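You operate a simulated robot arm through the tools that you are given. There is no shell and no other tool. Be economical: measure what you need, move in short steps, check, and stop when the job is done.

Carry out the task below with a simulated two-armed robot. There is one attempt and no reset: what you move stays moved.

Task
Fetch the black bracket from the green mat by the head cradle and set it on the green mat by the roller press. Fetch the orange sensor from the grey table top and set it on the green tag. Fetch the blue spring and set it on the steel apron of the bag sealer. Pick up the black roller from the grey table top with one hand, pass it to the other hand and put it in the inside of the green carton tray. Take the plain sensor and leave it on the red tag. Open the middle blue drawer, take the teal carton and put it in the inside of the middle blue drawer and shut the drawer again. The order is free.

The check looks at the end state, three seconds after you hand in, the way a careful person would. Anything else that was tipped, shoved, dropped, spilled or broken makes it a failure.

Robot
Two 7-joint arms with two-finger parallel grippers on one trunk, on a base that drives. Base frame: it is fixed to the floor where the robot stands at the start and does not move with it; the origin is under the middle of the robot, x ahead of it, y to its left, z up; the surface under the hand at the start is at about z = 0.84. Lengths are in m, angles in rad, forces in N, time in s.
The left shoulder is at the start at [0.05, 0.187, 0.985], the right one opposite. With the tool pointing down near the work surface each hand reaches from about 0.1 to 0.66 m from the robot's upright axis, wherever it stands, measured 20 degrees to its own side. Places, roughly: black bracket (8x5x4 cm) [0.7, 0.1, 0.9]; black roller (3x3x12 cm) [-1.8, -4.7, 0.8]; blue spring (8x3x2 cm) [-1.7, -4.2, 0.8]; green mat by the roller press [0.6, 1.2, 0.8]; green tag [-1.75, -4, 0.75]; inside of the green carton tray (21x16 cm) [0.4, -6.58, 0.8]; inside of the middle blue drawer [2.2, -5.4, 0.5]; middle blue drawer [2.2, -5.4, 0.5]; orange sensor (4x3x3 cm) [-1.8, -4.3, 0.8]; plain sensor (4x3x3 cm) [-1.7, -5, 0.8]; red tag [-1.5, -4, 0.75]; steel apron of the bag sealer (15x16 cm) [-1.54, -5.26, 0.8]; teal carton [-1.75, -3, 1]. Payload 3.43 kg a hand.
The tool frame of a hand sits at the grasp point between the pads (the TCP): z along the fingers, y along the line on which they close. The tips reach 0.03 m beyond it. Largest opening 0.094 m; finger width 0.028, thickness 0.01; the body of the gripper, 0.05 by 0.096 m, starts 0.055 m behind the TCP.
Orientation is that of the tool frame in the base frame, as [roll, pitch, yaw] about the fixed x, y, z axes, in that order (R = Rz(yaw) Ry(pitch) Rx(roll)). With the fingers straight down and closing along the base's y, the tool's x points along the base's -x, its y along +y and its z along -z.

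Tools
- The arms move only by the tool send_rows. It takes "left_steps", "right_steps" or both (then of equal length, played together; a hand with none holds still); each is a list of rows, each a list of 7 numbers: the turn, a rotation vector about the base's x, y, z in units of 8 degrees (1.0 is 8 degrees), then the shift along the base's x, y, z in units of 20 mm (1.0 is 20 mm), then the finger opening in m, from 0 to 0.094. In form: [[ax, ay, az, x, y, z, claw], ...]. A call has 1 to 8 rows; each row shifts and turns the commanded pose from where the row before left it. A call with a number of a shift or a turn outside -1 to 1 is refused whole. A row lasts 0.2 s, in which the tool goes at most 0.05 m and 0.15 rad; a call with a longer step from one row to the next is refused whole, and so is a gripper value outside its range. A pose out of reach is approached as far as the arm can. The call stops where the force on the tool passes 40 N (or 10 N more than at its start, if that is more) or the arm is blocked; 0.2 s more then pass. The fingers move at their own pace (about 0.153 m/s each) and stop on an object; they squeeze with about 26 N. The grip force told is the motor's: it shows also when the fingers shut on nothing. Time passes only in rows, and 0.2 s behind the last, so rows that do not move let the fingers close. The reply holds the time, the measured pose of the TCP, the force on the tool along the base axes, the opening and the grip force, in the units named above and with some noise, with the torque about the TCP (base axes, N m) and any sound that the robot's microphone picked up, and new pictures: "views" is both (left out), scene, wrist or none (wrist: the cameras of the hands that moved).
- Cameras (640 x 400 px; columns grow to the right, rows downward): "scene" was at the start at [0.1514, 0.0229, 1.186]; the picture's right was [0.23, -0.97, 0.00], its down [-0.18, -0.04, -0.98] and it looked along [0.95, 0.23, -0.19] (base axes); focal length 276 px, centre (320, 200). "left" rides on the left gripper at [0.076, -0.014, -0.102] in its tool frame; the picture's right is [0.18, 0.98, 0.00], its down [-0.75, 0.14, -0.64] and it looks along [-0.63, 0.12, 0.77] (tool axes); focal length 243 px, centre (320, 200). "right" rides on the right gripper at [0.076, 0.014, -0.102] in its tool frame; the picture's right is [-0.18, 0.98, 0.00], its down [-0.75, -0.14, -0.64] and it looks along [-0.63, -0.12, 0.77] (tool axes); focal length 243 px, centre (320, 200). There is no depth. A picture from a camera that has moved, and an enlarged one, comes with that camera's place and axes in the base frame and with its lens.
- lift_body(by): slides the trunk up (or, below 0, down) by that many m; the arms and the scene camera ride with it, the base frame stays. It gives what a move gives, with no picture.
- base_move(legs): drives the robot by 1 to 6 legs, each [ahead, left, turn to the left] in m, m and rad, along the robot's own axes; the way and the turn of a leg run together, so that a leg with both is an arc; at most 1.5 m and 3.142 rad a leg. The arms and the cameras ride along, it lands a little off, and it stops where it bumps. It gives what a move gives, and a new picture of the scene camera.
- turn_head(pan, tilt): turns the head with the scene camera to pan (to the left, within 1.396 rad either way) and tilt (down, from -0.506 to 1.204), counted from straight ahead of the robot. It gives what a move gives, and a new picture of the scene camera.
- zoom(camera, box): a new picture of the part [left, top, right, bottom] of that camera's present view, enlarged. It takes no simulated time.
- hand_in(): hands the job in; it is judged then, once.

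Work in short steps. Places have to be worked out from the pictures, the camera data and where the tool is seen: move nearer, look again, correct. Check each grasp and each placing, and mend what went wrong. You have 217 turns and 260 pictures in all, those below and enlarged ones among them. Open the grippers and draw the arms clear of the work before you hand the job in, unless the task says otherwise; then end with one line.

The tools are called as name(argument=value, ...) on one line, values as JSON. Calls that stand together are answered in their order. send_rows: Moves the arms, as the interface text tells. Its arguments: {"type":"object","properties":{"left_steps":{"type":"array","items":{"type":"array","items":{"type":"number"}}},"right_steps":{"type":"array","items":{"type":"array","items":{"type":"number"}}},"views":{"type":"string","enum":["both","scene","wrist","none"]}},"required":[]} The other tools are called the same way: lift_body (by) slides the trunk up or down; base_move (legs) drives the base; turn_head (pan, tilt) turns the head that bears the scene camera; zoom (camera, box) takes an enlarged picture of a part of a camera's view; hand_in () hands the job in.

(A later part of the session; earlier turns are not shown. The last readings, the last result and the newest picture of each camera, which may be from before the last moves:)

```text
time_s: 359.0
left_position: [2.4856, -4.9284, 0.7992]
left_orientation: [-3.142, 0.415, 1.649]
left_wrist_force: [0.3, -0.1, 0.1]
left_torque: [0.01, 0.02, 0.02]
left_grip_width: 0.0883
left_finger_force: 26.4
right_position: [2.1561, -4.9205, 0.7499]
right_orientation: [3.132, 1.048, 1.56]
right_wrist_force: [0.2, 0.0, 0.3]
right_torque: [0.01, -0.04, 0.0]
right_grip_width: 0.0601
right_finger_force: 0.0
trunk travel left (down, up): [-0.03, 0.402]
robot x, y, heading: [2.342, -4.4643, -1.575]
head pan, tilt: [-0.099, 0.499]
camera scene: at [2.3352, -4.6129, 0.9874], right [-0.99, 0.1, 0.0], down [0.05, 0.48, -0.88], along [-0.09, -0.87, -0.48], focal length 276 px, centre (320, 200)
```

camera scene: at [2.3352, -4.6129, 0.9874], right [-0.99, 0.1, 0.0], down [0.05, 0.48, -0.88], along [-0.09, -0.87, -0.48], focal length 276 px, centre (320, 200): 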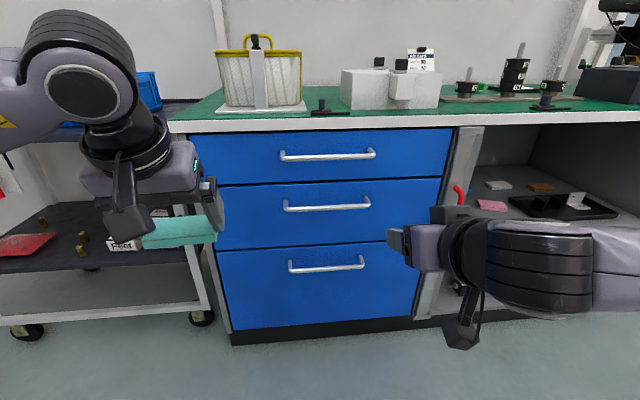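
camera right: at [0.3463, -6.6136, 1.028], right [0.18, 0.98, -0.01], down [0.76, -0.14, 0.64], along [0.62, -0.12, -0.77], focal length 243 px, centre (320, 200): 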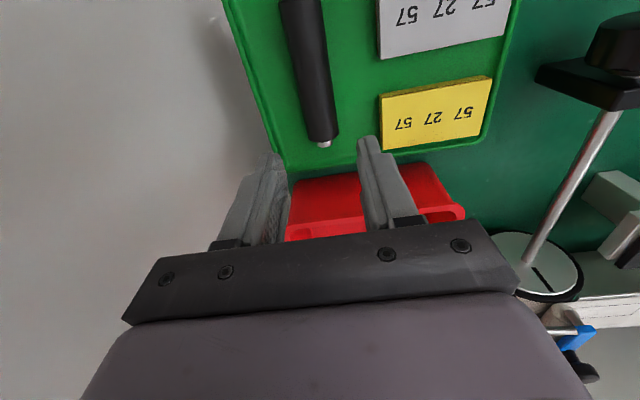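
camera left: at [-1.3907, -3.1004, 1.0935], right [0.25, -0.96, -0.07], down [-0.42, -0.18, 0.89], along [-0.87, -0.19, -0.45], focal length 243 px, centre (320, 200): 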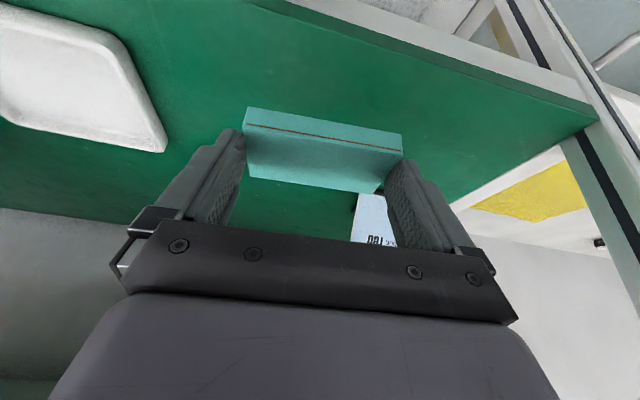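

Works. I finish the pitch and begin the roll about the finger axis.

send_rows(right_steps=[[-0.94, 0, 0, 0, 0, -0.9, 0.06], [-0.94, 0, 0, 0, 0, -0.9, 0.06], [-0.94, 0, 0, 0, 0, -0.9, 0.06], [-0.94, 0, 0, 0, 0, -0.9, 0.06], [0, -1, 0, 0, 0, -0.9, 0.06], [0, -1, 0, 0, 0, -0.9, 0.06], [0, -1, 0, 0, 0, 0, 0.06], [0, -1, 0, 0, 0, 0, 0.06]], views="none")

send_rows(right_steps=[[0, -1, 0, 0, 0, 0, 0.06], [0, -1, 0, 0, 0, 0, 0.06], [0, -1, 0, 0, 0, 0, 0.06], [0, -1, 0, 0, 0, 0, 0.06], [0, -1, 0, 0, 0, 0, 0.06], [0, -1, 0, 0, 0, 0, 0.06], [0, -1, 0, 0, 0, 0, 0.06], [0, -0.25, 0, 0, 0, 0, 0.06]], views="both")

```text
time_s: 360.8
left_position: [2.4854, -4.928, 0.7992]
left_orientation: [-3.141, 0.416, 1.652]
left_wrist_force: [-0.9, -0.1, -0.2]
left_torque: [0.03, -0.01, 0.0]
left_grip_width: 0.0884
left_finger_force: 26.3
right_position: [2.2207, -4.909, 0.7272]
right_orientation: [2.121, 0.953, 0.669]
right_wrist_force: [0.0, 0.3, -0.2]
right_torque: [-0.02, 0.0, 0.03]
right_grip_width: 0.0603
right_finger_force: 0.0
right hand out of reach, approached as far as the arm can: row 2, 3, 4, 5, 6, 7, 8
trunk travel left (down, up): [-0.03, 0.402]
robot x, y, heading: [2.3399, -4.4605, -1.574]
head pan, tilt: [-0.099, 0.499]
```

```text
time_s: 362.6
left_position: [2.4852, -4.9281, 0.7987]
left_orientation: [-3.142, 0.417, 1.649]
left_wrist_force: [-0.1, -1.0, -0.7]
left_torque: [-0.02, 0.0, -0.01]
left_grip_width: 0.0885
left_finger_force: 25.9
right_position: [2.2401, -4.8965, 0.7582]
right_orientation: [1.869, 0.537, 0.618]
right_wrist_force: [0.4, 0.3, 0.7]
right_torque: [0.04, 0.01, 0.0]
right_grip_width: 0.06
right_finger_force: 0.1
right hand out of reach, approached as far as the arm can: row 1, 2, 3, 4, 5, 6, 7
trunk travel left (down, up): [-0.03, 0.402]
robot x, y, heading: [2.3392, -4.4643, -1.573]
head pan, tilt: [-0.099, 0.499]
camera scene: at [2.3352, -4.6129, 0.9874], right [-0.99, 0.1, 0.0], down [0.05, 0.48, -0.88], along [-0.09, -0.87, -0.48], focal length 276 px, centre (320, 200)
camera right: at [2.2565, -4.7698, 0.7577], right [0.43, -0.05, 0.9], down [-0.89, 0.17, 0.43], along [-0.18, -0.98, 0.03], focal length 243 px, centre (320, 200)
```

scene: 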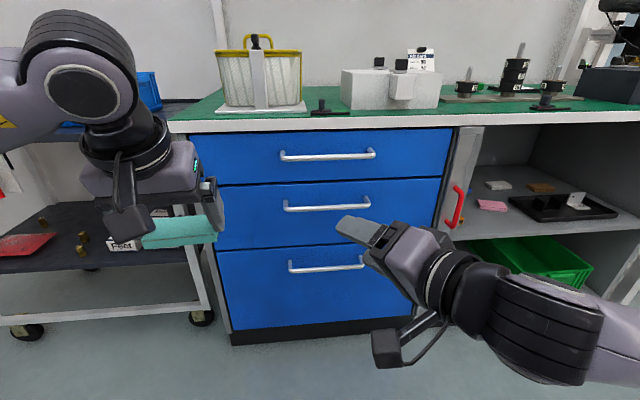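
right: 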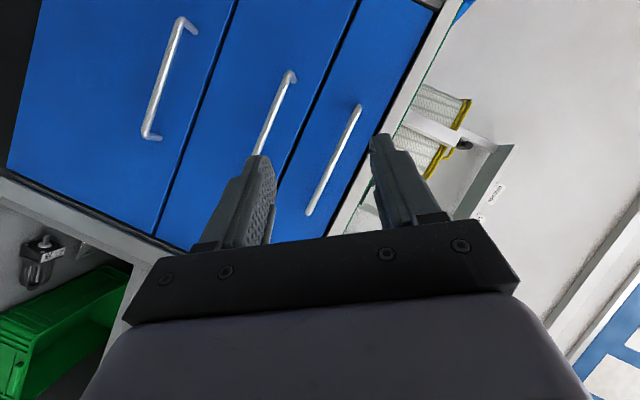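

The hand can't fully roll here, but a better option is fingers pointing forward-left at 45° with vertical closing, as the left hand did for the handover. I rotate to that and lower to handle height.

send_rows(right_steps=[[0.174, -0.854, 0.348, 0, 0, -0.8, 0.06], [0.174, -0.854, 0.348, 0, 0, -0.8, 0.06], [0.174, -0.854, 0.348, 0, 0, -0.8, 0.06], [0.174, -0.854, 0.348, 0, 0, -0.8, 0.06], [0.174, -0.854, 0.348, 0, 0, -0.8, 0.06], [0, 0, 0, 0, 0, -0.8, 0.06], [0, 0, 0, 0, 0, -0.8, 0.06]], views="both")

```text
time_s: 364.2
left_position: [2.4866, -4.9272, 0.7992]
left_orientation: [3.141, 0.416, 1.648]
left_wrist_force: [-0.5, -0.8, -0.8]
left_torque: [0.03, 0.02, -0.02]
left_grip_width: 0.0885
left_finger_force: 26.3
right_position: [2.2414, -4.8975, 0.6455]
right_orientation: [1.57, -0.001, 0.786]
right_wrist_force: [-0.8, 0.3, -0.3]
right_torque: [0.01, 0.01, -0.03]
right_grip_width: 0.0602
right_finger_force: 0.0
trunk travel left (down, up): [-0.03, 0.402]
robot x, y, heading: [2.3444, -4.4652, -1.576]
head pan, tilt: [-0.099, 0.499]
camera scene: at [2.3352, -4.6129, 0.9873], right [-0.99, 0.1, 0.0], down [0.05, 0.48, -0.88], along [-0.09, -0.87, -0.48], focal length 276 px, centre (320, 200)
camera right: at [2.2216, -4.7705, 0.6609], right [-0.13, -0.13, 0.98], down [-0.99, -0.08, -0.14], along [0.1, -0.99, -0.12], focal length 243 px, centre (320, 200)
```

scene: 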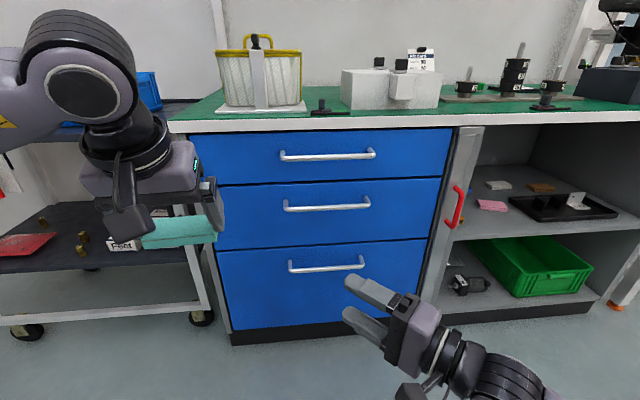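
right: 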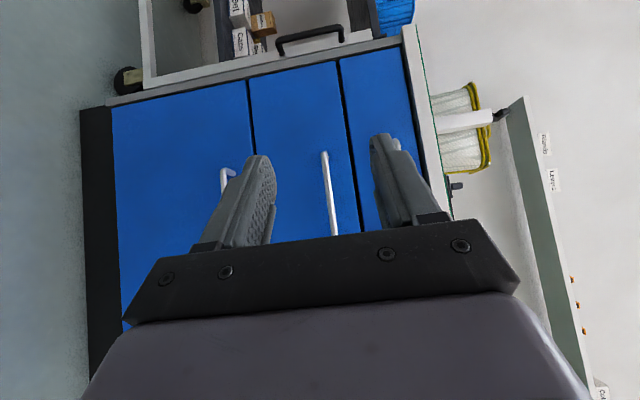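

Orientation is perfect, and the bar is at z≈0.6235. I retract the left hand a bit, then drive the base forward.

send_rows(left_steps=[[0, 0, 0, 0, 1, 0, 0.06], [0, 0, 0, 0, 1, 0, 0.06], [0, 0, 0, 0, 1, 0, 0.06], [0, 0, 0, 0, 1, 0, 0.06]], right_steps=[[0, 0, 0, 0, -0.5, -0.28, 0.06], [0, 0, 0, 0, -0.5, -0.28, 0.06], [0, 0, 0, 0, -0.5, -0.28, 0.06], [0, 0, 0, 0, -0.5, -0.28, 0.06]], views="none")

base_move(legs=[[0.22, 0.0, 0.0]])

```text
time_s: 365.2
left_position: [2.4851, -4.8483, 0.8001]
left_orientation: [3.139, 0.415, 1.652]
left_wrist_force: [0.2, -0.2, 0.0]
left_torque: [0.01, -0.01, 0.01]
left_grip_width: 0.0885
left_finger_force: 25.5
right_position: [2.2391, -4.9367, 0.6245]
right_orientation: [1.569, -0.003, 0.788]
right_wrist_force: [0.9, 0.5, 0.6]
right_torque: [-0.01, -0.02, -0.01]
right_grip_width: 0.0599
right_finger_force: 0.1
trunk travel left (down, up): [-0.03, 0.402]
robot x, y, heading: [2.338, -4.4685, -1.573]
head pan, tilt: [-0.099, 0.499]
```

```text
time_s: 366.9
left_position: [2.4843, -5.0675, 0.7987]
left_orientation: [3.14, 0.418, 1.65]
left_wrist_force: [-0.5, -0.4, 0.6]
left_torque: [0.01, -0.02, -0.01]
left_grip_width: 0.0884
left_finger_force: 25.9
right_position: [2.2395, -5.1573, 0.6233]
right_orientation: [1.57, -0.002, 0.785]
right_wrist_force: [-0.7, -0.3, 0.3]
right_torque: [0.0, -0.03, -0.01]
right_grip_width: 0.0601
right_finger_force: 0.1
trunk travel left (down, up): [-0.03, 0.402]
robot x, y, heading: [2.3399, -4.6848, -1.573]
head pan, tilt: [-0.099, 0.499]
camera scene: at [2.3343, -4.833, 0.9873], right [-0.99, 0.1, 0.0], down [0.05, 0.48, -0.88], along [-0.09, -0.87, -0.48], focal length 276 px, centre (320, 200)
```

scene: 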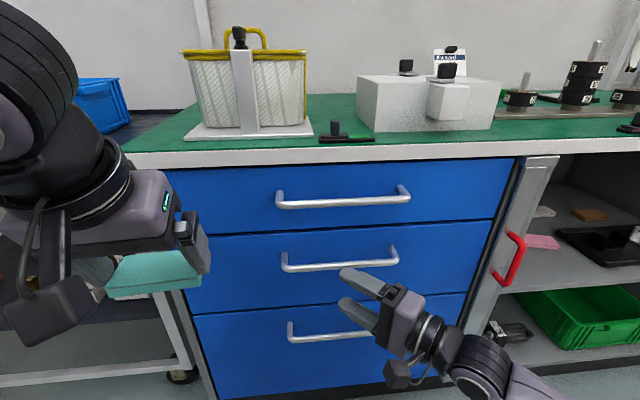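

I advance the right hand toward the bar and look.

send_rows(right_steps=[[0, 0, 0, 0, -0.9, 0, 0.06], [0, 0, 0, 0, -0.9, 0, 0.06], [0, 0, 0, 0, -0.7, 0, 0.06]], views="both")

```text
time_s: 367.7
left_position: [2.4845, -5.0679, 0.7996]
left_orientation: [3.141, 0.416, 1.649]
left_wrist_force: [-0.1, 0.5, 0.5]
left_torque: [0.04, 0.01, -0.02]
left_grip_width: 0.0884
left_finger_force: 25.7
right_position: [2.2387, -5.2083, 0.6225]
right_orientation: [1.568, -0.002, 0.786]
right_wrist_force: [-0.2, -0.2, 0.7]
right_torque: [0.0, 0.02, 0.01]
right_grip_width: 0.06
right_finger_force: 0.1
trunk travel left (down, up): [-0.03, 0.402]
robot x, y, heading: [2.3431, -4.6828, -1.577]
head pan, tilt: [-0.099, 0.499]
camera scene: at [2.3343, -4.8331, 0.9873], right [-0.99, 0.1, 0.0], down [0.05, 0.48, -0.88], along [-0.09, -0.87, -0.48], focal length 276 px, centre (320, 200)
camera right: at [2.2195, -5.0804, 0.6383], right [-0.13, -0.13, 0.98], down [-0.99, -0.08, -0.14], along [0.1, -0.99, -0.12], focal length 243 px, centre (320, 200)
```

scene: 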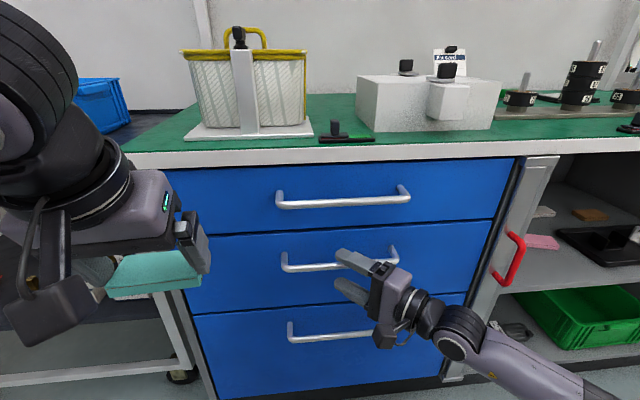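
right: 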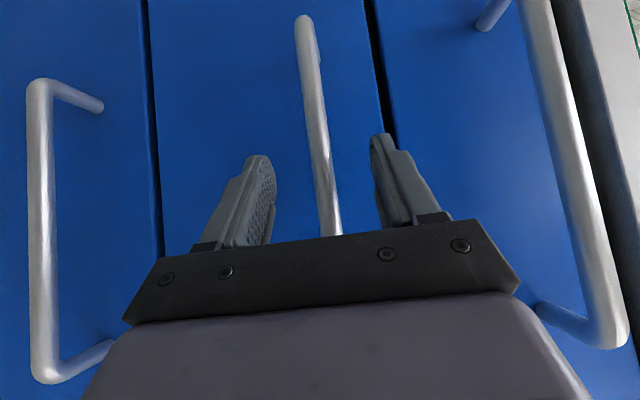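

The bar is between the fingers. I go 1.9 cm further and close.

send_rows(right_steps=[[0, 0, 0, 0, -0.5, 0, 0.06], [0, 0, 0, 0, -0.45, 0, 0.06], [0, 0, 0, 0, 0, 0, 0.0], [0, 0, 0, 0, 0, 0, 0.0], [0, 0, 0, 0, 0, 0, 0.0]], views="wrist")

```text
time_s: 368.9
left_position: [2.4842, -5.0678, 0.7999]
left_orientation: [-3.14, 0.417, 1.649]
left_wrist_force: [0.2, -0.1, -0.7]
left_torque: [0.02, -0.02, 0.02]
left_grip_width: 0.0884
left_finger_force: 26.2
right_position: [2.2386, -5.2244, 0.6237]
right_orientation: [1.569, -0.003, 0.786]
right_wrist_force: [0.2, 0.1, 2.4]
right_torque: [0.01, -0.01, 0.15]
right_grip_width: 0.018
right_finger_force: 45.0
trunk travel left (down, up): [-0.03, 0.402]
robot x, y, heading: [2.3444, -4.6873, -1.576]
head pan, tilt: [-0.099, 0.499]
camera right: at [2.2197, -5.0988, 0.6389], right [-0.13, -0.13, 0.98], down [-0.99, -0.08, -0.14], along [0.1, -0.99, -0.12], focal length 243 px, centre (320, 200)
```

right: 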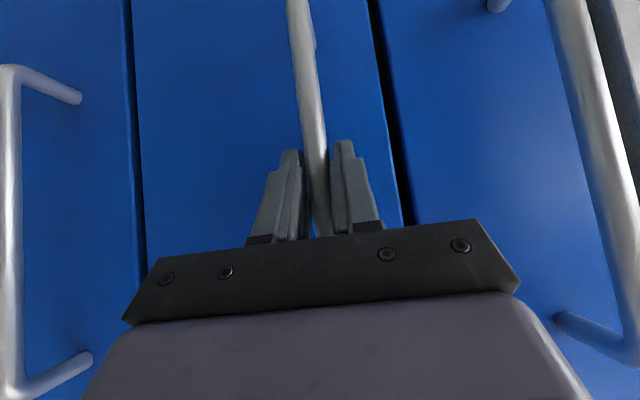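

Handle gripped (18 mm). I pull by driving the base back 0.12 m first.

base_move(legs=[[-0.12, 0.0, 0.0]])

```text
time_s: 370.2
left_position: [2.4848, -4.948, 0.7995]
left_orientation: [3.141, 0.418, 1.649]
left_wrist_force: [-0.3, -0.6, -0.6]
left_torque: [0.01, 0.0, -0.03]
left_grip_width: 0.0884
left_finger_force: 26.5
right_position: [2.2387, -5.1049, 0.6243]
right_orientation: [1.569, -0.002, 0.785]
right_wrist_force: [-1.3, 1.5, 3.6]
right_torque: [-0.02, 0.05, 0.2]
right_grip_width: 0.0182
right_finger_force: 45.2
trunk travel left (down, up): [-0.03, 0.402]
robot x, y, heading: [2.3389, -4.5671, -1.573]
head pan, tilt: [-0.099, 0.499]
camera scene: at [2.3347, -4.713, 0.9874], right [-0.99, 0.1, 0.0], down [0.05, 0.48, -0.88], along [-0.09, -0.87, -0.48], focal length 276 px, centre (320, 200)
```

scene: 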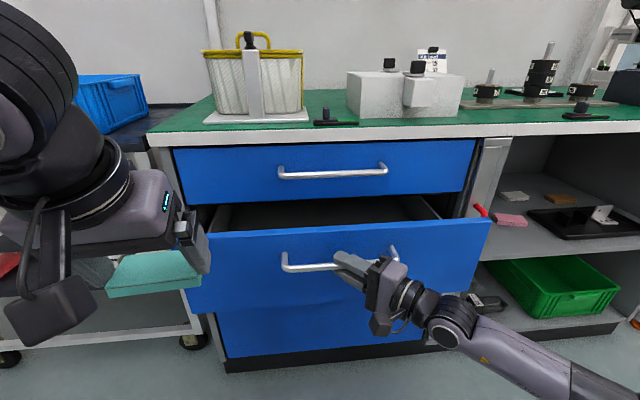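

The drawer slides easily. I pull another 0.17 m.

base_move(legs=[[-0.17, 0.0, 0.0]])

turn_head(pan=0.1, tilt=0.75)

```text
time_s: 371.6
left_position: [2.4856, -4.7804, 0.7995]
left_orientation: [3.14, 0.419, 1.649]
left_wrist_force: [0.1, 0.0, -0.9]
left_torque: [0.0, 0.01, -0.03]
left_grip_width: 0.0884
left_finger_force: 25.8
right_position: [2.2385, -4.9382, 0.6237]
right_orientation: [1.568, -0.001, 0.784]
right_wrist_force: [-10.8, 2.3, 2.5]
right_torque: [-0.04, 0.07, 0.08]
right_grip_width: 0.0179
right_finger_force: 44.9
trunk travel left (down, up): [-0.03, 0.402]
robot x, y, heading: [2.3449, -4.3951, -1.578]
head pan, tilt: [-0.099, 0.499]
camera scene: at [2.3349, -4.5455, 0.9874], right [-0.99, 0.1, 0.0], down [0.05, 0.48, -0.88], along [-0.09, -0.87, -0.48], focal length 276 px, centre (320, 200)
```

scene: 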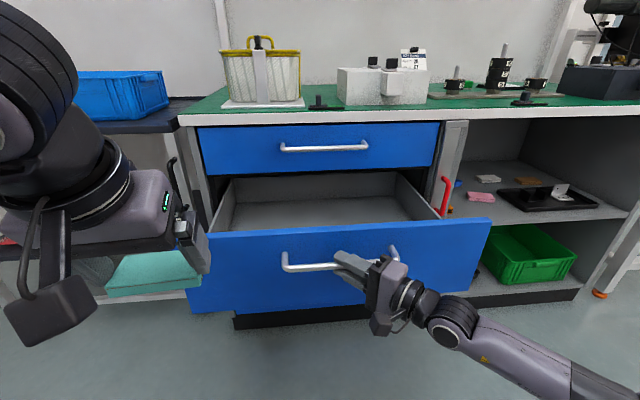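

```text
time_s: 372.4
left_position: [2.4857, -4.7805, 0.8012]
left_orientation: [3.141, 0.418, 1.649]
left_wrist_force: [-0.3, 0.9, 0.6]
left_torque: [0.02, 0.0, 0.04]
left_grip_width: 0.0884
left_finger_force: 25.8
right_position: [2.2389, -4.9387, 0.6236]
right_orientation: [1.568, -0.001, 0.784]
right_wrist_force: [-1.9, 1.6, 1.2]
right_torque: [0.01, -0.01, 0.01]
right_grip_width: 0.018
right_finger_force: 45.5
trunk travel left (down, up): [-0.03, 0.402]
robot x, y, heading: [2.3397, -4.3987, -1.575]
head pan, tilt: [0.099, 0.75]
camera scene: at [2.3525, -4.5375, 0.9655], right [-1.0, -0.1, 0.0], down [-0.07, 0.68, -0.73], along [0.07, -0.73, -0.68], focal length 276 px, centre (320, 200)
```

scene: 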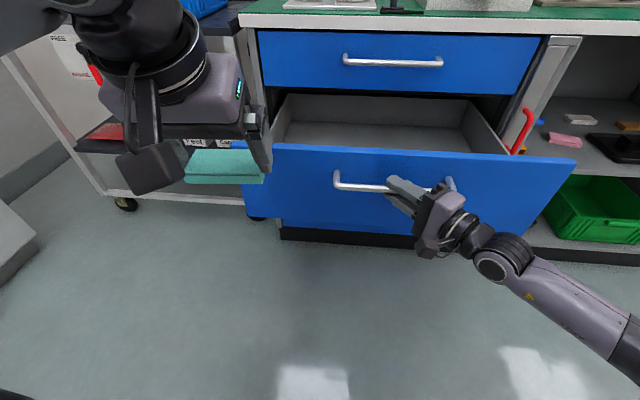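

Drawer is open about 0.29 m and empty. I release the handle and lift the right hand back and up, clear of the drawer.

send_rows(right_steps=[[0, 0, 0, 0, 0, 0, 0.07], [0, 0, 0, 0, 0, 0, 0.07], [0, 0, 0, -0.5, 0.8, 0, 0.07], [0, 0, 0, -0.5, 0.9, 0, 0.07], [0, 0, 0, -0.5, 0.9, 0, 0.07], [0, 0, 0, -0.3, 0.9, 0.5, 0.07], [0, 0, 0, 0, 0.5, 1, 0.07], [0, 0, 0, 0, 0, 1, 0.07]], views="none")

send_rows(right_steps=[[0, 0, 0, 0, 0, 1, 0.07], [0, 0, 0, 0, 0, 1, 0.07], [0, 0, 0, 0, 0, 1, 0.07], [0, 0, 0, 0, 0, 1, 0.07], [0, 0, 0, 0, 0, 1, 0.07], [0, 0, 0, 0, 0, 1, 0.07]], views="scene")

```text
time_s: 374.2
left_position: [2.4853, -4.7817, 0.799]
left_orientation: [-3.141, 0.414, 1.65]
left_wrist_force: [0.0, 0.7, 0.7]
left_torque: [-0.01, 0.0, -0.01]
left_grip_width: 0.0884
left_finger_force: 26.5
right_position: [2.2025, -4.8585, 0.674]
right_orientation: [1.569, -0.001, 0.784]
right_wrist_force: [0.2, 0.7, 0.8]
right_torque: [0.01, -0.03, 0.0]
right_grip_width: 0.0699
right_finger_force: 0.0
trunk travel left (down, up): [-0.03, 0.402]
robot x, y, heading: [2.3414, -4.3998, -1.575]
head pan, tilt: [0.099, 0.75]
```

```text
time_s: 375.6
left_position: [2.4846, -4.7813, 0.7995]
left_orientation: [-3.14, 0.416, 1.65]
left_wrist_force: [-1.0, 0.5, -0.4]
left_torque: [-0.01, -0.01, -0.02]
left_grip_width: 0.0886
left_finger_force: 25.1
right_position: [2.2026, -4.8586, 0.7935]
right_orientation: [1.57, -0.002, 0.786]
right_wrist_force: [0.3, 0.6, -0.4]
right_torque: [0.0, 0.0, -0.01]
right_grip_width: 0.0703
right_finger_force: 0.1
trunk travel left (down, up): [-0.03, 0.402]
robot x, y, heading: [2.338, -4.3995, -1.575]
head pan, tilt: [0.099, 0.75]
camera scene: at [2.3526, -4.5377, 0.9653], right [-1.0, -0.1, 0.0], down [-0.07, 0.68, -0.73], along [0.07, -0.73, -0.68], focal length 276 px, centre (320, 200)
```

scene: 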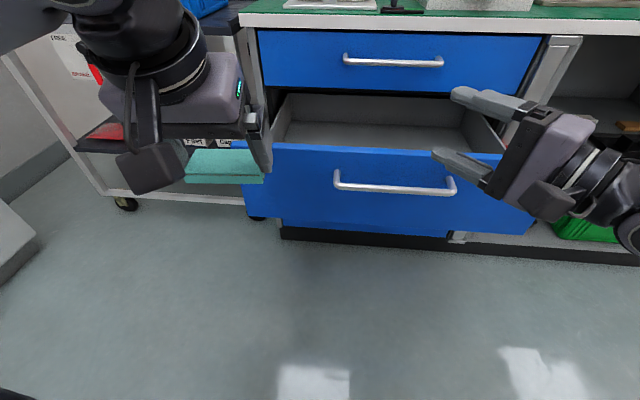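

I shift the left hand to x≈2.36 and the right hand aside, then move the base forward 0.2 m.

send_rows(left_steps=[[0, 0, 0, -0.8, 0, 0, 0.06], [0, 0, 0, -0.8, 0, 0, 0.06], [0, 0, 0, -0.8, 0, 0, 0.06], [0, 0, 0, -0.8, 0, 0, 0.06], [0, 0, 0, -0.8, 0, 0, 0.06], [0, 0, 0, -0.8, 0, 0, 0.06], [0, 0, 0, -0.8, 0, 0, 0.06], [0, 0, 0, -0.6, 0, 0, 0.06]], right_steps=[[0, 0, 0, -0.9, 0, 0.3, 0.07], [0, 0, 0, -0.9, 0, 0.3, 0.07], [0, 0, 0, -0.9, 0, 0.3, 0.07], [0, 0, 0, -0.9, 0, 0, 0.07], [0, 0, 0, -0.9, 0, 0, 0.07], [0, 0, 0, -0.9, 0, 0, 0.07], [0, 0, 0, -0.9, 0, 0, 0.07], [0, 0, 0, -0.9, 0, 0, 0.07]], views="none")

base_move(legs=[[0.2, 0.0, 0.0]])

```text
time_s: 377.4
left_position: [2.3615, -4.78, 0.799]
left_orientation: [3.141, 0.415, 1.65]
left_wrist_force: [0.5, 0.1, -0.3]
left_torque: [-0.03, 0.04, 0.02]
left_grip_width: 0.0884
left_finger_force: 26.1
right_position: [2.0588, -4.858, 0.8127]
right_orientation: [1.57, -0.001, 0.784]
right_wrist_force: [-0.6, 0.8, 0.4]
right_torque: [-0.03, -0.02, 0.03]
right_grip_width: 0.0698
right_finger_force: 0.1
trunk travel left (down, up): [-0.03, 0.402]
robot x, y, heading: [2.3435, -4.397, -1.576]
head pan, tilt: [0.099, 0.75]
```

```text
time_s: 379.0
left_position: [2.361, -4.979, 0.7998]
left_orientation: [3.141, 0.416, 1.647]
left_wrist_force: [-0.1, -1.0, 0.3]
left_torque: [0.0, -0.01, 0.0]
left_grip_width: 0.0883
left_finger_force: 25.9
right_position: [2.0578, -5.0559, 0.8121]
right_orientation: [1.568, 0.0, 0.785]
right_wrist_force: [-0.3, -0.6, -0.8]
right_torque: [0.02, -0.03, 0.02]
right_grip_width: 0.07
right_finger_force: 0.0
trunk travel left (down, up): [-0.03, 0.402]
robot x, y, heading: [2.3392, -4.5954, -1.574]
head pan, tilt: [0.099, 0.75]
camera scene: at [2.3517, -4.7351, 0.9654], right [-1.0, -0.1, 0.0], down [-0.06, 0.68, -0.73], along [0.07, -0.73, -0.68], focal length 276 px, centre (320, 200)
```

scene: 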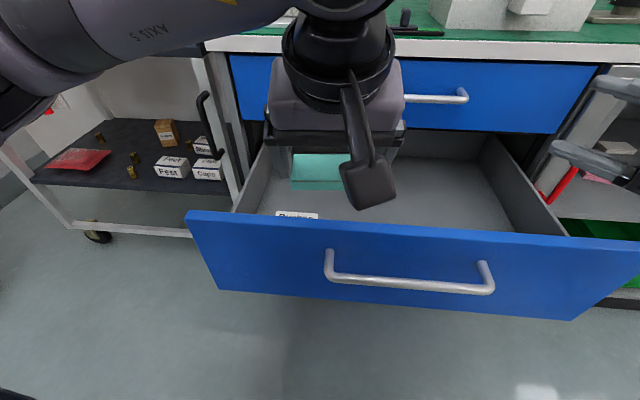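

zoom(camera="scene", box=[190, 110, 430, 260])

zoom(camera="left", box=[0, 0, 640, 400])

```text
2.67 times, centred on (310, 185) of scene
camera zoom: at [2.3517, -4.7351, 0.9654], right [-1.0, -0.1, 0.0], down [-0.06, 0.68, -0.73], along [0.07, -0.73, -0.68], focal length 736 px, centre (347, 240)
```

zoom: 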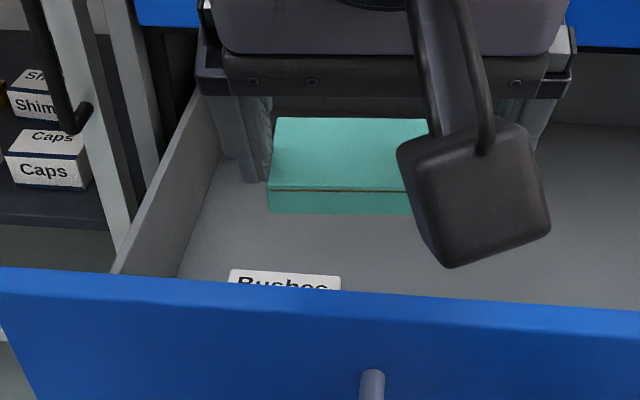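

```text
1.00 times, centred on (320, 200) of left (not enlarged: the box is as wide or as high as the picture)
camera zoom: at [2.336, -4.8685, 0.863], right [0.97, 0.24, -0.07], down [0.17, -0.42, 0.89], along [0.19, -0.88, -0.45], focal length 243 px, centre (320, 200)
```

zoom: 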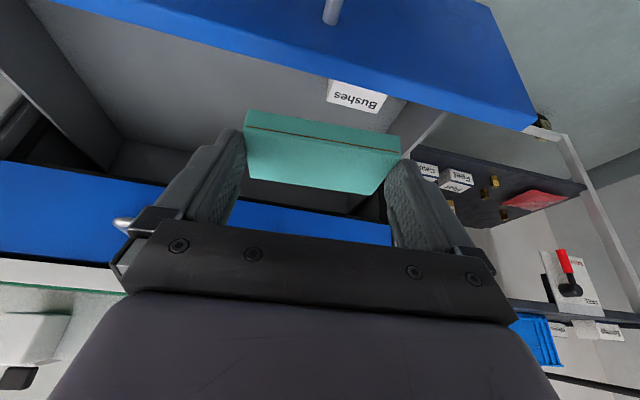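

There is a small "Bushes" box in the drawer near (2.44,-5.12), so I'll place the carton further right. I shift the base 0.12 m to its right so the hand is over x≈2.24.

base_move(legs=[[0.0, -0.125, 0.0]])

send_rows(left_steps=[[0, 0, 0, 0, -0.8, -0.3, 0.06], [0, 0, 0, 0, -0.8, -0.5, 0.06], [0, 0, 0, 0, -0.8, -0.6, 0.06], [0, 0, 0, 0, -0.8, -0.8, 0.06], [0, 0, 0, 0, -0.8, -0.8, 0.06]], views="both")

```text
time_s: 380.7
left_position: [2.2361, -4.9775, 0.7989]
left_orientation: [3.141, 0.416, 1.648]
left_wrist_force: [0.4, 0.8, -0.6]
left_torque: [0.02, 0.02, 0.01]
left_grip_width: 0.0884
left_finger_force: 25.9
right_position: [1.9317, -5.055, 0.8114]
right_orientation: [1.569, -0.002, 0.781]
right_wrist_force: [0.6, 0.3, -0.1]
right_torque: [0.0, -0.02, -0.02]
right_grip_width: 0.0699
right_finger_force: 0.0
trunk travel left (down, up): [-0.03, 0.402]
robot x, y, heading: [2.2148, -4.5929, -1.575]
head pan, tilt: [0.099, 0.75]
camera scene: at [2.2267, -4.7345, 0.9654], right [-1.0, -0.09, 0.0], down [-0.06, 0.68, -0.73], along [0.07, -0.73, -0.68], focal length 276 px, centre (320, 200)
```

scene: 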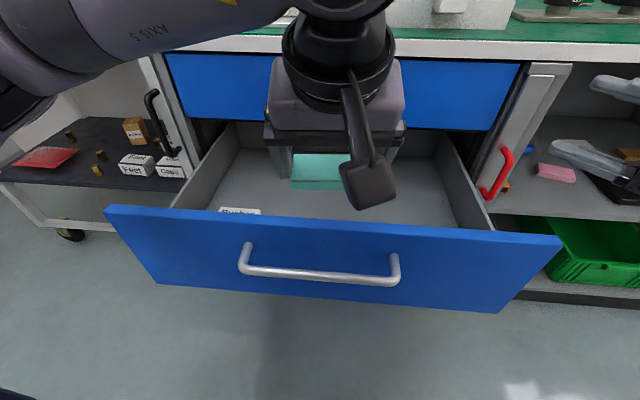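

```text
time_s: 381.9
left_position: [2.2353, -5.0587, 0.7391]
left_orientation: [3.141, 0.417, 1.649]
left_wrist_force: [0.1, 0.5, -0.2]
left_torque: [0.02, -0.02, -0.02]
left_grip_width: 0.0884
left_finger_force: 26.2
right_position: [1.9323, -5.0555, 0.813]
right_orientation: [1.57, 0.001, 0.781]
right_wrist_force: [0.1, -0.3, 1.1]
right_torque: [0.0, 0.01, 0.04]
right_grip_width: 0.0698
right_finger_force: 0.0
trunk travel left (down, up): [-0.03, 0.402]
robot x, y, heading: [2.2158, -4.5922, -1.576]
head pan, tilt: [0.099, 0.75]
camera scene: at [2.2267, -4.7345, 0.9654], right [-1.0, -0.09, 0.0], down [-0.06, 0.68, -0.73], along [0.07, -0.73, -0.68], focal length 276 px, centre (320, 200)
camera left: at [2.2111, -4.9482, 0.8036], right [0.97, 0.24, -0.07], down [0.17, -0.42, 0.89], along [0.19, -0.88, -0.45], focal length 243 px, centre (320, 200)
```

scene: 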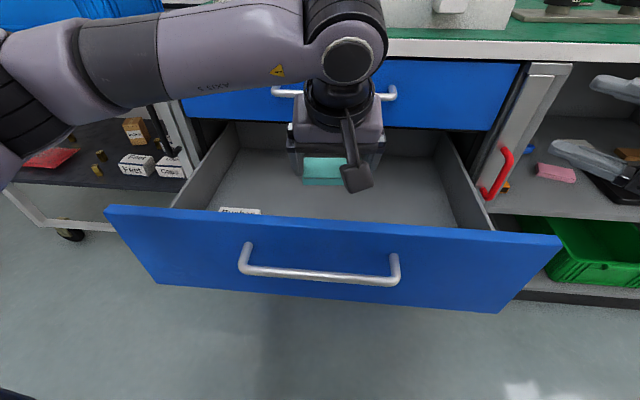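
left: 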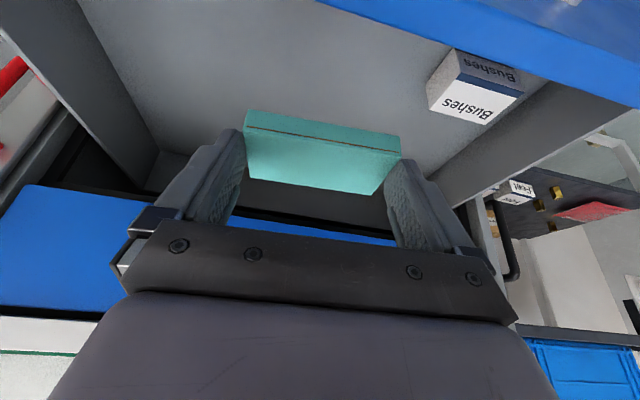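

The wrist camera would meet the drawer's front panel on the way down, so I go deeper, to y≈-5.17, before descending.

send_rows(left_steps=[[0, 0, 0, 0.1, -0.9, 0, 0.06], [0, 0, 0, 0.1, -0.9, 0, 0.06], [0, 0, 0, 0.1, -0.9, -0.3, 0.06], [0, 0, 0, 0.1, -0.9, -0.3, 0.06], [0, 0, 0, 0, -0.9, -0.3, 0.06], [0, 0, 0, 0, -0.9, -0.3, 0.06]], views="both")

```text
time_s: 383.3
left_position: [2.2435, -5.167, 0.7172]
left_orientation: [3.139, 0.418, 1.647]
left_wrist_force: [0.7, -0.4, 0.1]
left_torque: [0.0, -0.01, 0.0]
left_grip_width: 0.0886
left_finger_force: 26.3
right_position: [1.9329, -5.0546, 0.8119]
right_orientation: [1.57, 0.0, 0.781]
right_wrist_force: [-0.1, 0.2, -0.3]
right_torque: [0.02, 0.02, 0.01]
right_grip_width: 0.0697
right_finger_force: 0.1
trunk travel left (down, up): [-0.03, 0.402]
robot x, y, heading: [2.2181, -4.5952, -1.579]
head pan, tilt: [0.099, 0.75]
camera scene: at [2.2267, -4.7345, 0.9654], right [-1.0, -0.09, 0.0], down [-0.06, 0.68, -0.73], along [0.07, -0.73, -0.68], focal length 276 px, centre (320, 200)
camera left: at [2.2192, -5.0562, 0.7798], right [0.97, 0.24, -0.07], down [0.17, -0.42, 0.89], along [0.19, -0.88, -0.45], focal length 243 px, centre (320, 200)
```

scene: 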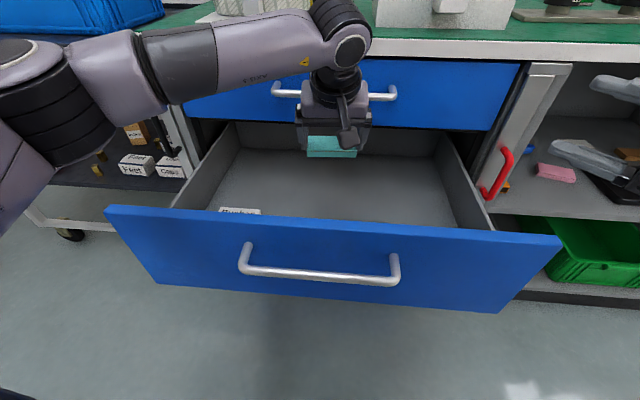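
left: 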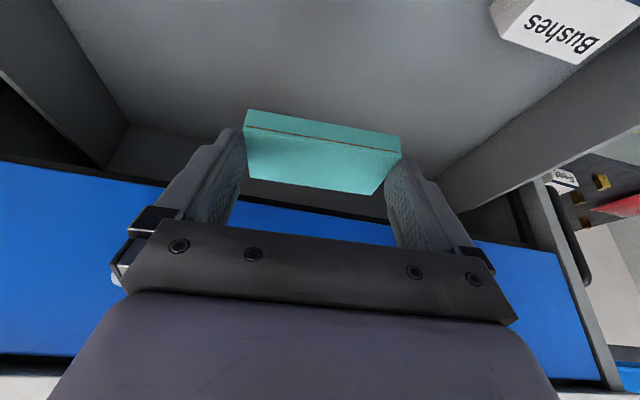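

Reach is fine. I descend 8 cm and check the forearm clearance.

send_rows(left_steps=[[0, 0, 0, 0, 0, -1, 0.06], [0, 0, 0, 0, 0, -1, 0.06], [0, 0, 0, 0, 0, -1, 0.06], [0, 0, 0, 0, 0, -1, 0.06]], views="both")

```text
time_s: 384.3
left_position: [2.2428, -5.1649, 0.6353]
left_orientation: [-3.14, 0.416, 1.649]
left_wrist_force: [-0.7, 0.3, 0.3]
left_torque: [-0.03, 0.01, 0.02]
left_grip_width: 0.0884
left_finger_force: 26.4
right_position: [1.9329, -5.0557, 0.8123]
right_orientation: [1.568, -0.001, 0.782]
right_wrist_force: [-0.4, 0.5, -0.3]
right_torque: [-0.01, -0.01, -0.01]
right_grip_width: 0.0698
right_finger_force: 0.0
trunk travel left (down, up): [-0.03, 0.402]
robot x, y, heading: [2.2152, -4.5958, -1.58]
head pan, tilt: [0.099, 0.75]
camera scene: at [2.2267, -4.7345, 0.9654], right [-1.0, -0.09, 0.0], down [-0.06, 0.68, -0.73], along [0.07, -0.73, -0.68], focal length 276 px, centre (320, 200)
camera left: at [2.2192, -5.0558, 0.6988], right [0.97, 0.24, -0.07], down [0.17, -0.42, 0.89], along [0.19, -0.88, -0.45], focal length 243 px, centre (320, 200)
```

scene: 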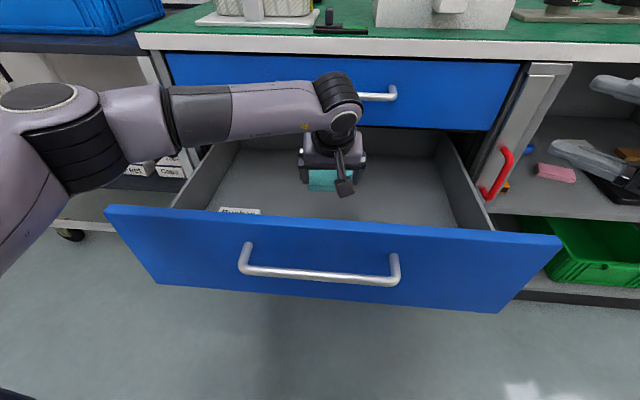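
left: 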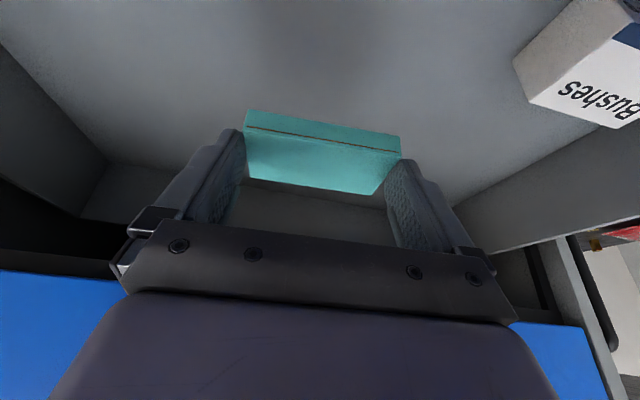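

The forearm gets close to the drawer's side wall, so I raise the trunk 0.10 to bring the elbow up, and lower the hand relative to it.

lift_body(by=0.1)

send_rows(left_steps=[[0, 0, 0, 0, 0, -1, 0.06], [0, 0, 0, 0, 0, -1, 0.06], [0, 0, 0, 0, 0, -1, 0.06], [0, 0, 0, 0, 0, -1, 0.06], [0, 0, 0, 0, 0, -1, 0.06], [0, 0, 0, 0, 0, -1, 0.06], [0, 0, 0, 0, 0, -1, 0.06]], views="both")

```text
time_s: 385.6
left_position: [2.243, -5.1671, 0.7355]
left_orientation: [3.14, 0.414, 1.646]
left_wrist_force: [-0.6, 0.4, 0.0]
left_torque: [0.0, -0.01, 0.0]
left_grip_width: 0.0883
left_finger_force: 26.4
right_position: [1.9335, -5.0566, 0.9111]
right_orientation: [1.568, -0.003, 0.783]
right_wrist_force: [-0.2, -0.3, -0.7]
right_torque: [-0.01, 0.01, 0.01]
right_grip_width: 0.0701
right_finger_force: 0.1
trunk travel left (down, up): [-0.13, 0.302]
robot x, y, heading: [2.2175, -4.5974, -1.576]
head pan, tilt: [0.099, 0.75]
```

```text
time_s: 387.2
left_position: [2.2436, -5.1658, 0.5931]
left_orientation: [3.141, 0.415, 1.647]
left_wrist_force: [-0.3, 0.4, -0.3]
left_torque: [0.01, -0.01, -0.02]
left_grip_width: 0.0886
left_finger_force: 26.0
right_position: [1.9332, -5.054, 0.9113]
right_orientation: [1.571, 0.0, 0.783]
right_wrist_force: [0.8, -0.3, -0.3]
right_torque: [0.05, -0.01, 0.01]
right_grip_width: 0.0698
right_finger_force: 0.0
trunk travel left (down, up): [-0.13, 0.302]
robot x, y, heading: [2.2153, -4.5952, -1.574]
head pan, tilt: [0.099, 0.75]
camera scene: at [2.2267, -4.7345, 1.0654], right [-1.0, -0.09, 0.0], down [-0.06, 0.68, -0.73], along [0.07, -0.73, -0.68], focal length 276 px, centre (320, 200)
camera left: at [2.2195, -5.0558, 0.6585], right [0.97, 0.24, -0.07], down [0.17, -0.42, 0.89], along [0.19, -0.88, -0.45], focal length 243 px, centre (320, 200)
```

scene: 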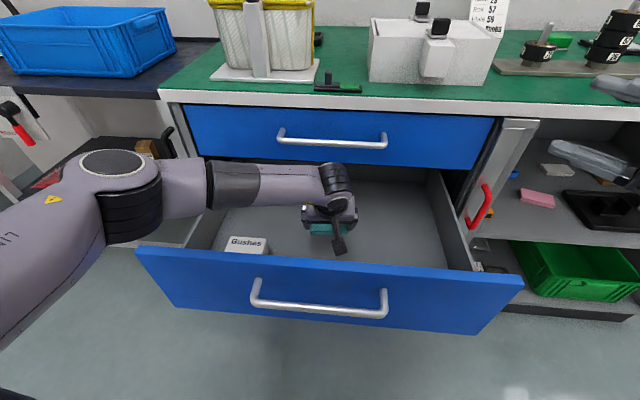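
left: 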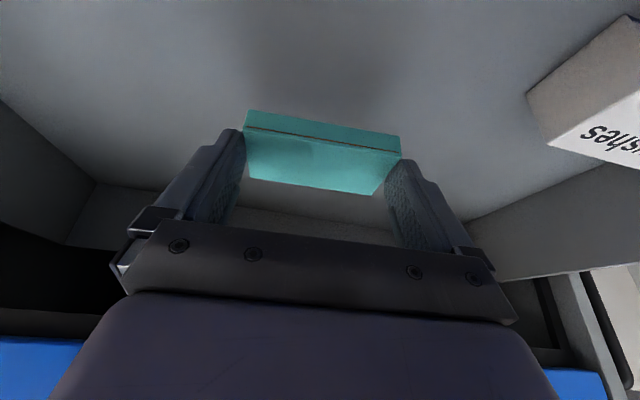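

Clear. I continue down slowly until contact.

send_rows(left_steps=[[0, 0, 0, 0, 0, -0.6, 0.06], [0, 0, 0, 0, 0, -0.6, 0.06], [0, 0, 0, 0, 0, -0.4, 0.06], [0, 0, 0, 0, 0, -0.3, 0.06], [0, 0, 0, 0, 0, -0.2, 0.06], [0, 0, 0, 0, 0, -0.2, 0.06]], views="wrist")

```text
time_s: 388.6
left_position: [2.2431, -5.1668, 0.5494]
left_orientation: [3.141, 0.416, 1.649]
left_wrist_force: [0.1, -0.3, -0.3]
left_torque: [0.02, 0.0, 0.0]
left_grip_width: 0.0884
left_finger_force: 26.1
right_position: [1.9321, -5.0548, 0.9121]
right_orientation: [1.568, 0.0, 0.781]
right_wrist_force: [-0.1, 0.2, -0.3]
right_torque: [0.01, -0.01, -0.02]
right_grip_width: 0.0698
right_finger_force: 0.1
trunk travel left (down, up): [-0.13, 0.302]
robot x, y, heading: [2.2173, -4.5927, -1.574]
head pan, tilt: [0.099, 0.75]
camera left: at [2.2193, -5.0558, 0.6131], right [0.97, 0.24, -0.07], down [0.17, -0.42, 0.89], along [0.19, -0.88, -0.45], focal length 243 px, centre (320, 200)
```

left: 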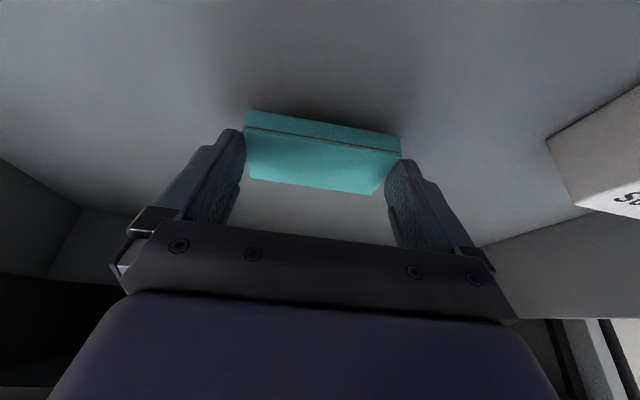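

send_rows(left_steps=[[0, 0, 0, 0, 0, -0.25, 0.06], [0, 0, 0, 0, 0, -0.2, 0.06], [0, 0, 0, 0, 0, -0.2, 0.06], [0, 0, 0, 0, 0, -0.2, 0.06]], views="wrist")

```text
time_s: 389.6
left_position: [2.2438, -5.1654, 0.5325]
left_orientation: [3.14, 0.416, 1.647]
left_wrist_force: [-0.7, 0.8, 0.1]
left_torque: [0.0, -0.01, -0.03]
left_grip_width: 0.0883
left_finger_force: 26.1
right_position: [1.9328, -5.0549, 0.9112]
right_orientation: [1.568, 0.0, 0.781]
right_wrist_force: [-0.1, 0.1, 0.9]
right_torque: [-0.01, 0.02, -0.01]
right_grip_width: 0.07
right_finger_force: 0.2
trunk travel left (down, up): [-0.13, 0.302]
robot x, y, heading: [2.2174, -4.5951, -1.575]
head pan, tilt: [0.099, 0.75]
camera left: at [2.2187, -5.0559, 0.5962], right [0.97, 0.24, -0.07], down [0.17, -0.42, 0.89], along [0.19, -0.88, -0.45], focal length 243 px, centre (320, 200)
```

left: 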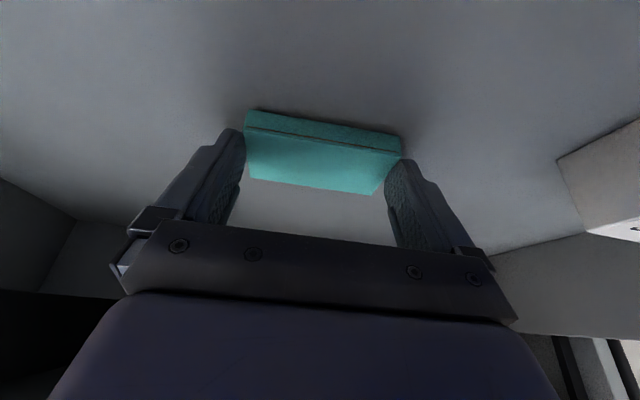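

send_rows(left_steps=[[0, 0, 0, 0, 0, -0.2, 0.06], [0, 0, 0, 0, 0, -0.2, 0.06], [0, 0, 0, 0, 0, -0.2, 0.06], [0, 0, 0, 0, 0, -0.2, 0.06], [0, 0, 0, 0, 0, -0.2, 0.06]], views="none")

```text
time_s: 390.8
left_position: [2.2426, -5.1738, 0.5237]
left_orientation: [-3.14, 0.434, 1.647]
left_wrist_force: [1.2, -3.0, 12.5]
left_torque: [0.02, -0.2, -0.01]
left_grip_width: 0.0887
left_finger_force: 26.2
right_position: [1.9328, -5.0552, 0.9127]
right_orientation: [1.57, 0.0, 0.782]
right_wrist_force: [0.2, -1.2, 0.6]
right_torque: [0.03, 0.03, 0.01]
right_grip_width: 0.0702
right_finger_force: 0.1
trunk travel left (down, up): [-0.13, 0.302]
robot x, y, heading: [2.2145, -4.5983, -1.575]
head pan, tilt: [0.099, 0.75]
stopped in row 5 (left hand): the force on the tool passed its limit at 42 N (the readings are from after the stop); the commanded pose is now the measured one
```

Resting on the drawer floor. I ease 2 mm, open fully, and rise straight up.

send_rows(left_steps=[[0, 0, 0, 0, 0, 0.1, 0.06], [0, 0, 0, 0, 0, 0, 0.094], [0, 0, 0, 0, 0, 0, 0.094], [0, 0, 0, 0, 0.15, 0.4, 0.094], [0, 0, 0, 0, 0.3, 0.7, 0.094], [0, 0, 0, 0, 0, 0.8, 0.094], [0, 0, 0, 0, 0, 0.9, 0.094], [0, 0, 0, 0, 0, 0.9, 0.094]], views="both")

```text
time_s: 392.6
left_position: [2.2432, -5.1616, 0.5968]
left_orientation: [-3.14, 0.428, 1.647]
left_wrist_force: [0.3, -0.5, 0.2]
left_torque: [0.0, -0.02, 0.01]
left_grip_width: 0.0939
left_finger_force: 0.0
right_position: [1.9319, -5.0564, 0.9129]
right_orientation: [1.569, 0.0, 0.782]
right_wrist_force: [-0.6, -0.3, 0.5]
right_torque: [0.01, -0.02, -0.02]
right_grip_width: 0.07
right_finger_force: 0.1
trunk travel left (down, up): [-0.13, 0.302]
robot x, y, heading: [2.2181, -4.5941, -1.577]
head pan, tilt: [0.099, 0.75]
camera scene: at [2.2267, -4.7345, 1.0653], right [-1.0, -0.09, 0.0], down [-0.06, 0.68, -0.73], along [0.07, -0.73, -0.68], focal length 276 px, centre (320, 200)
camera left: at [2.2189, -5.0508, 0.659], right [0.97, 0.24, -0.08], down [0.17, -0.41, 0.9], along [0.19, -0.88, -0.44], focal length 243 px, centre (320, 200)
```

scene: 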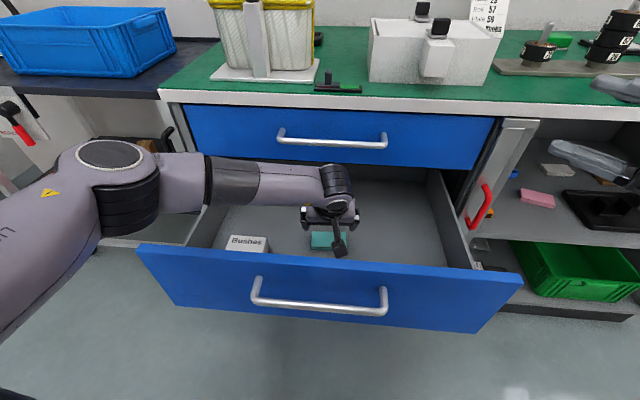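
left: 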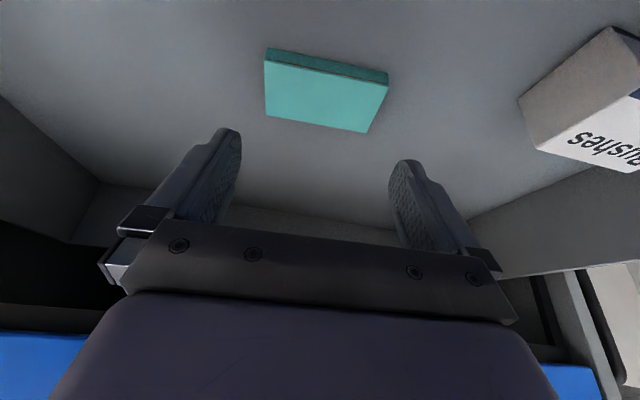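

Carton lies flat in the drawer. I raise the left hand out of the drawer.

send_rows(left_steps=[[0, 0, 0, 0, 0, 1, 0.09], [0, 0, 0, 0, 0, 1, 0.09], [0, 0, 0, 0, 0, 1, 0.09], [0, 0, 0, 0, 0, 1, 0.09], [0, 0, 0, 0, 0, 1, 0.09], [0, 0, 0, 0, 0, 1, 0.09], [0, 0, 0, 0, 0.3, 1, 0.09], [0, 0, 0, 0, 0.5, 1, 0.09]], views="none")

send_rows(left_steps=[[0, 0, 0, 0.3, 1, 0.8, 0.09], [0, 0, 0, 0.5, 1, 0.8, 0.09], [0, 0, 0, 0.5, 1, 0.5, 0.09], [0, 0, 0, 0.5, 1, 0, 0.09], [0, 0, 0, 0.5, 1, 0, 0.09], [0, 0, 0, 0.5, 1, 0, 0.09], [0, 0, 0, 0.5, 1, 0, 0.09], [0, 0, 0, 0.5, 1, 0, 0.09]], views="none")

base_move(legs=[[-0.22, 0.0, 0.0], [0.0, 0.12, 0.0]])

```text
time_s: 394.4
left_position: [2.2424, -5.1444, 0.7556]
left_orientation: [-3.142, 0.426, 1.649]
left_wrist_force: [-0.2, 0.5, 0.0]
left_torque: [-0.03, 0.02, -0.03]
left_grip_width: 0.0899
left_finger_force: 0.0
right_position: [1.9322, -5.0553, 0.9126]
right_orientation: [1.568, 0.0, 0.782]
right_wrist_force: [-0.5, -0.6, 0.0]
right_torque: [-0.02, 0.01, -0.01]
right_grip_width: 0.0699
right_finger_force: 0.0
trunk travel left (down, up): [-0.13, 0.302]
robot x, y, heading: [2.2126, -4.5948, -1.576]
head pan, tilt: [0.099, 0.75]
```

```text
time_s: 396.2
left_position: [2.318, -4.9857, 0.7983]
left_orientation: [3.141, 0.426, 1.65]
left_wrist_force: [0.6, 0.2, -0.2]
left_torque: [0.0, 0.02, 0.02]
left_grip_width: 0.09
left_finger_force: 0.1
right_position: [1.9328, -5.0548, 0.9118]
right_orientation: [1.568, 0.0, 0.781]
right_wrist_force: [0.6, -0.2, -0.1]
right_torque: [0.01, 0.0, -0.01]
right_grip_width: 0.0699
right_finger_force: 0.0
trunk travel left (down, up): [-0.13, 0.302]
robot x, y, heading: [2.215, -4.5942, -1.574]
head pan, tilt: [0.099, 0.75]
```

```text
time_s: 399.2
left_position: [2.4378, -4.7653, 0.7984]
left_orientation: [3.141, 0.428, 1.646]
left_wrist_force: [-0.6, 0.3, -0.3]
left_torque: [0.01, -0.01, 0.01]
left_grip_width: 0.09
left_finger_force: 0.0
right_position: [2.0511, -4.8352, 0.9122]
right_orientation: [1.57, 0.0, 0.781]
right_wrist_force: [0.1, -0.1, 0.5]
right_torque: [0.01, -0.02, -0.02]
right_grip_width: 0.0698
right_finger_force: 0.0
trunk travel left (down, up): [-0.13, 0.302]
robot x, y, heading: [2.3398, -4.3761, -1.574]
head pan, tilt: [0.099, 0.75]
camera scene: at [2.3455, -4.5153, 1.0654], right [-1.0, -0.09, 0.0], down [-0.06, 0.68, -0.73], along [0.07, -0.73, -0.68], focal length 276 px, centre (320, 200)
```

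scene: 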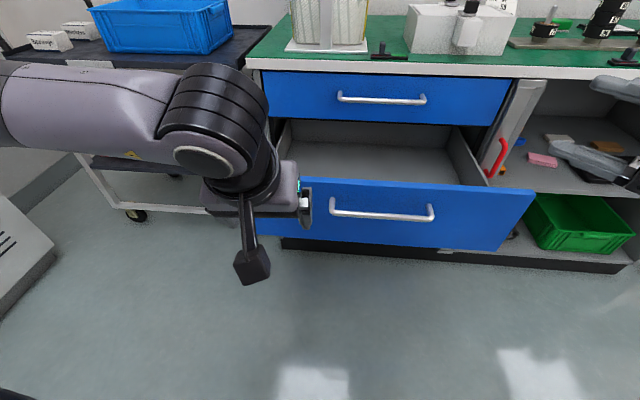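

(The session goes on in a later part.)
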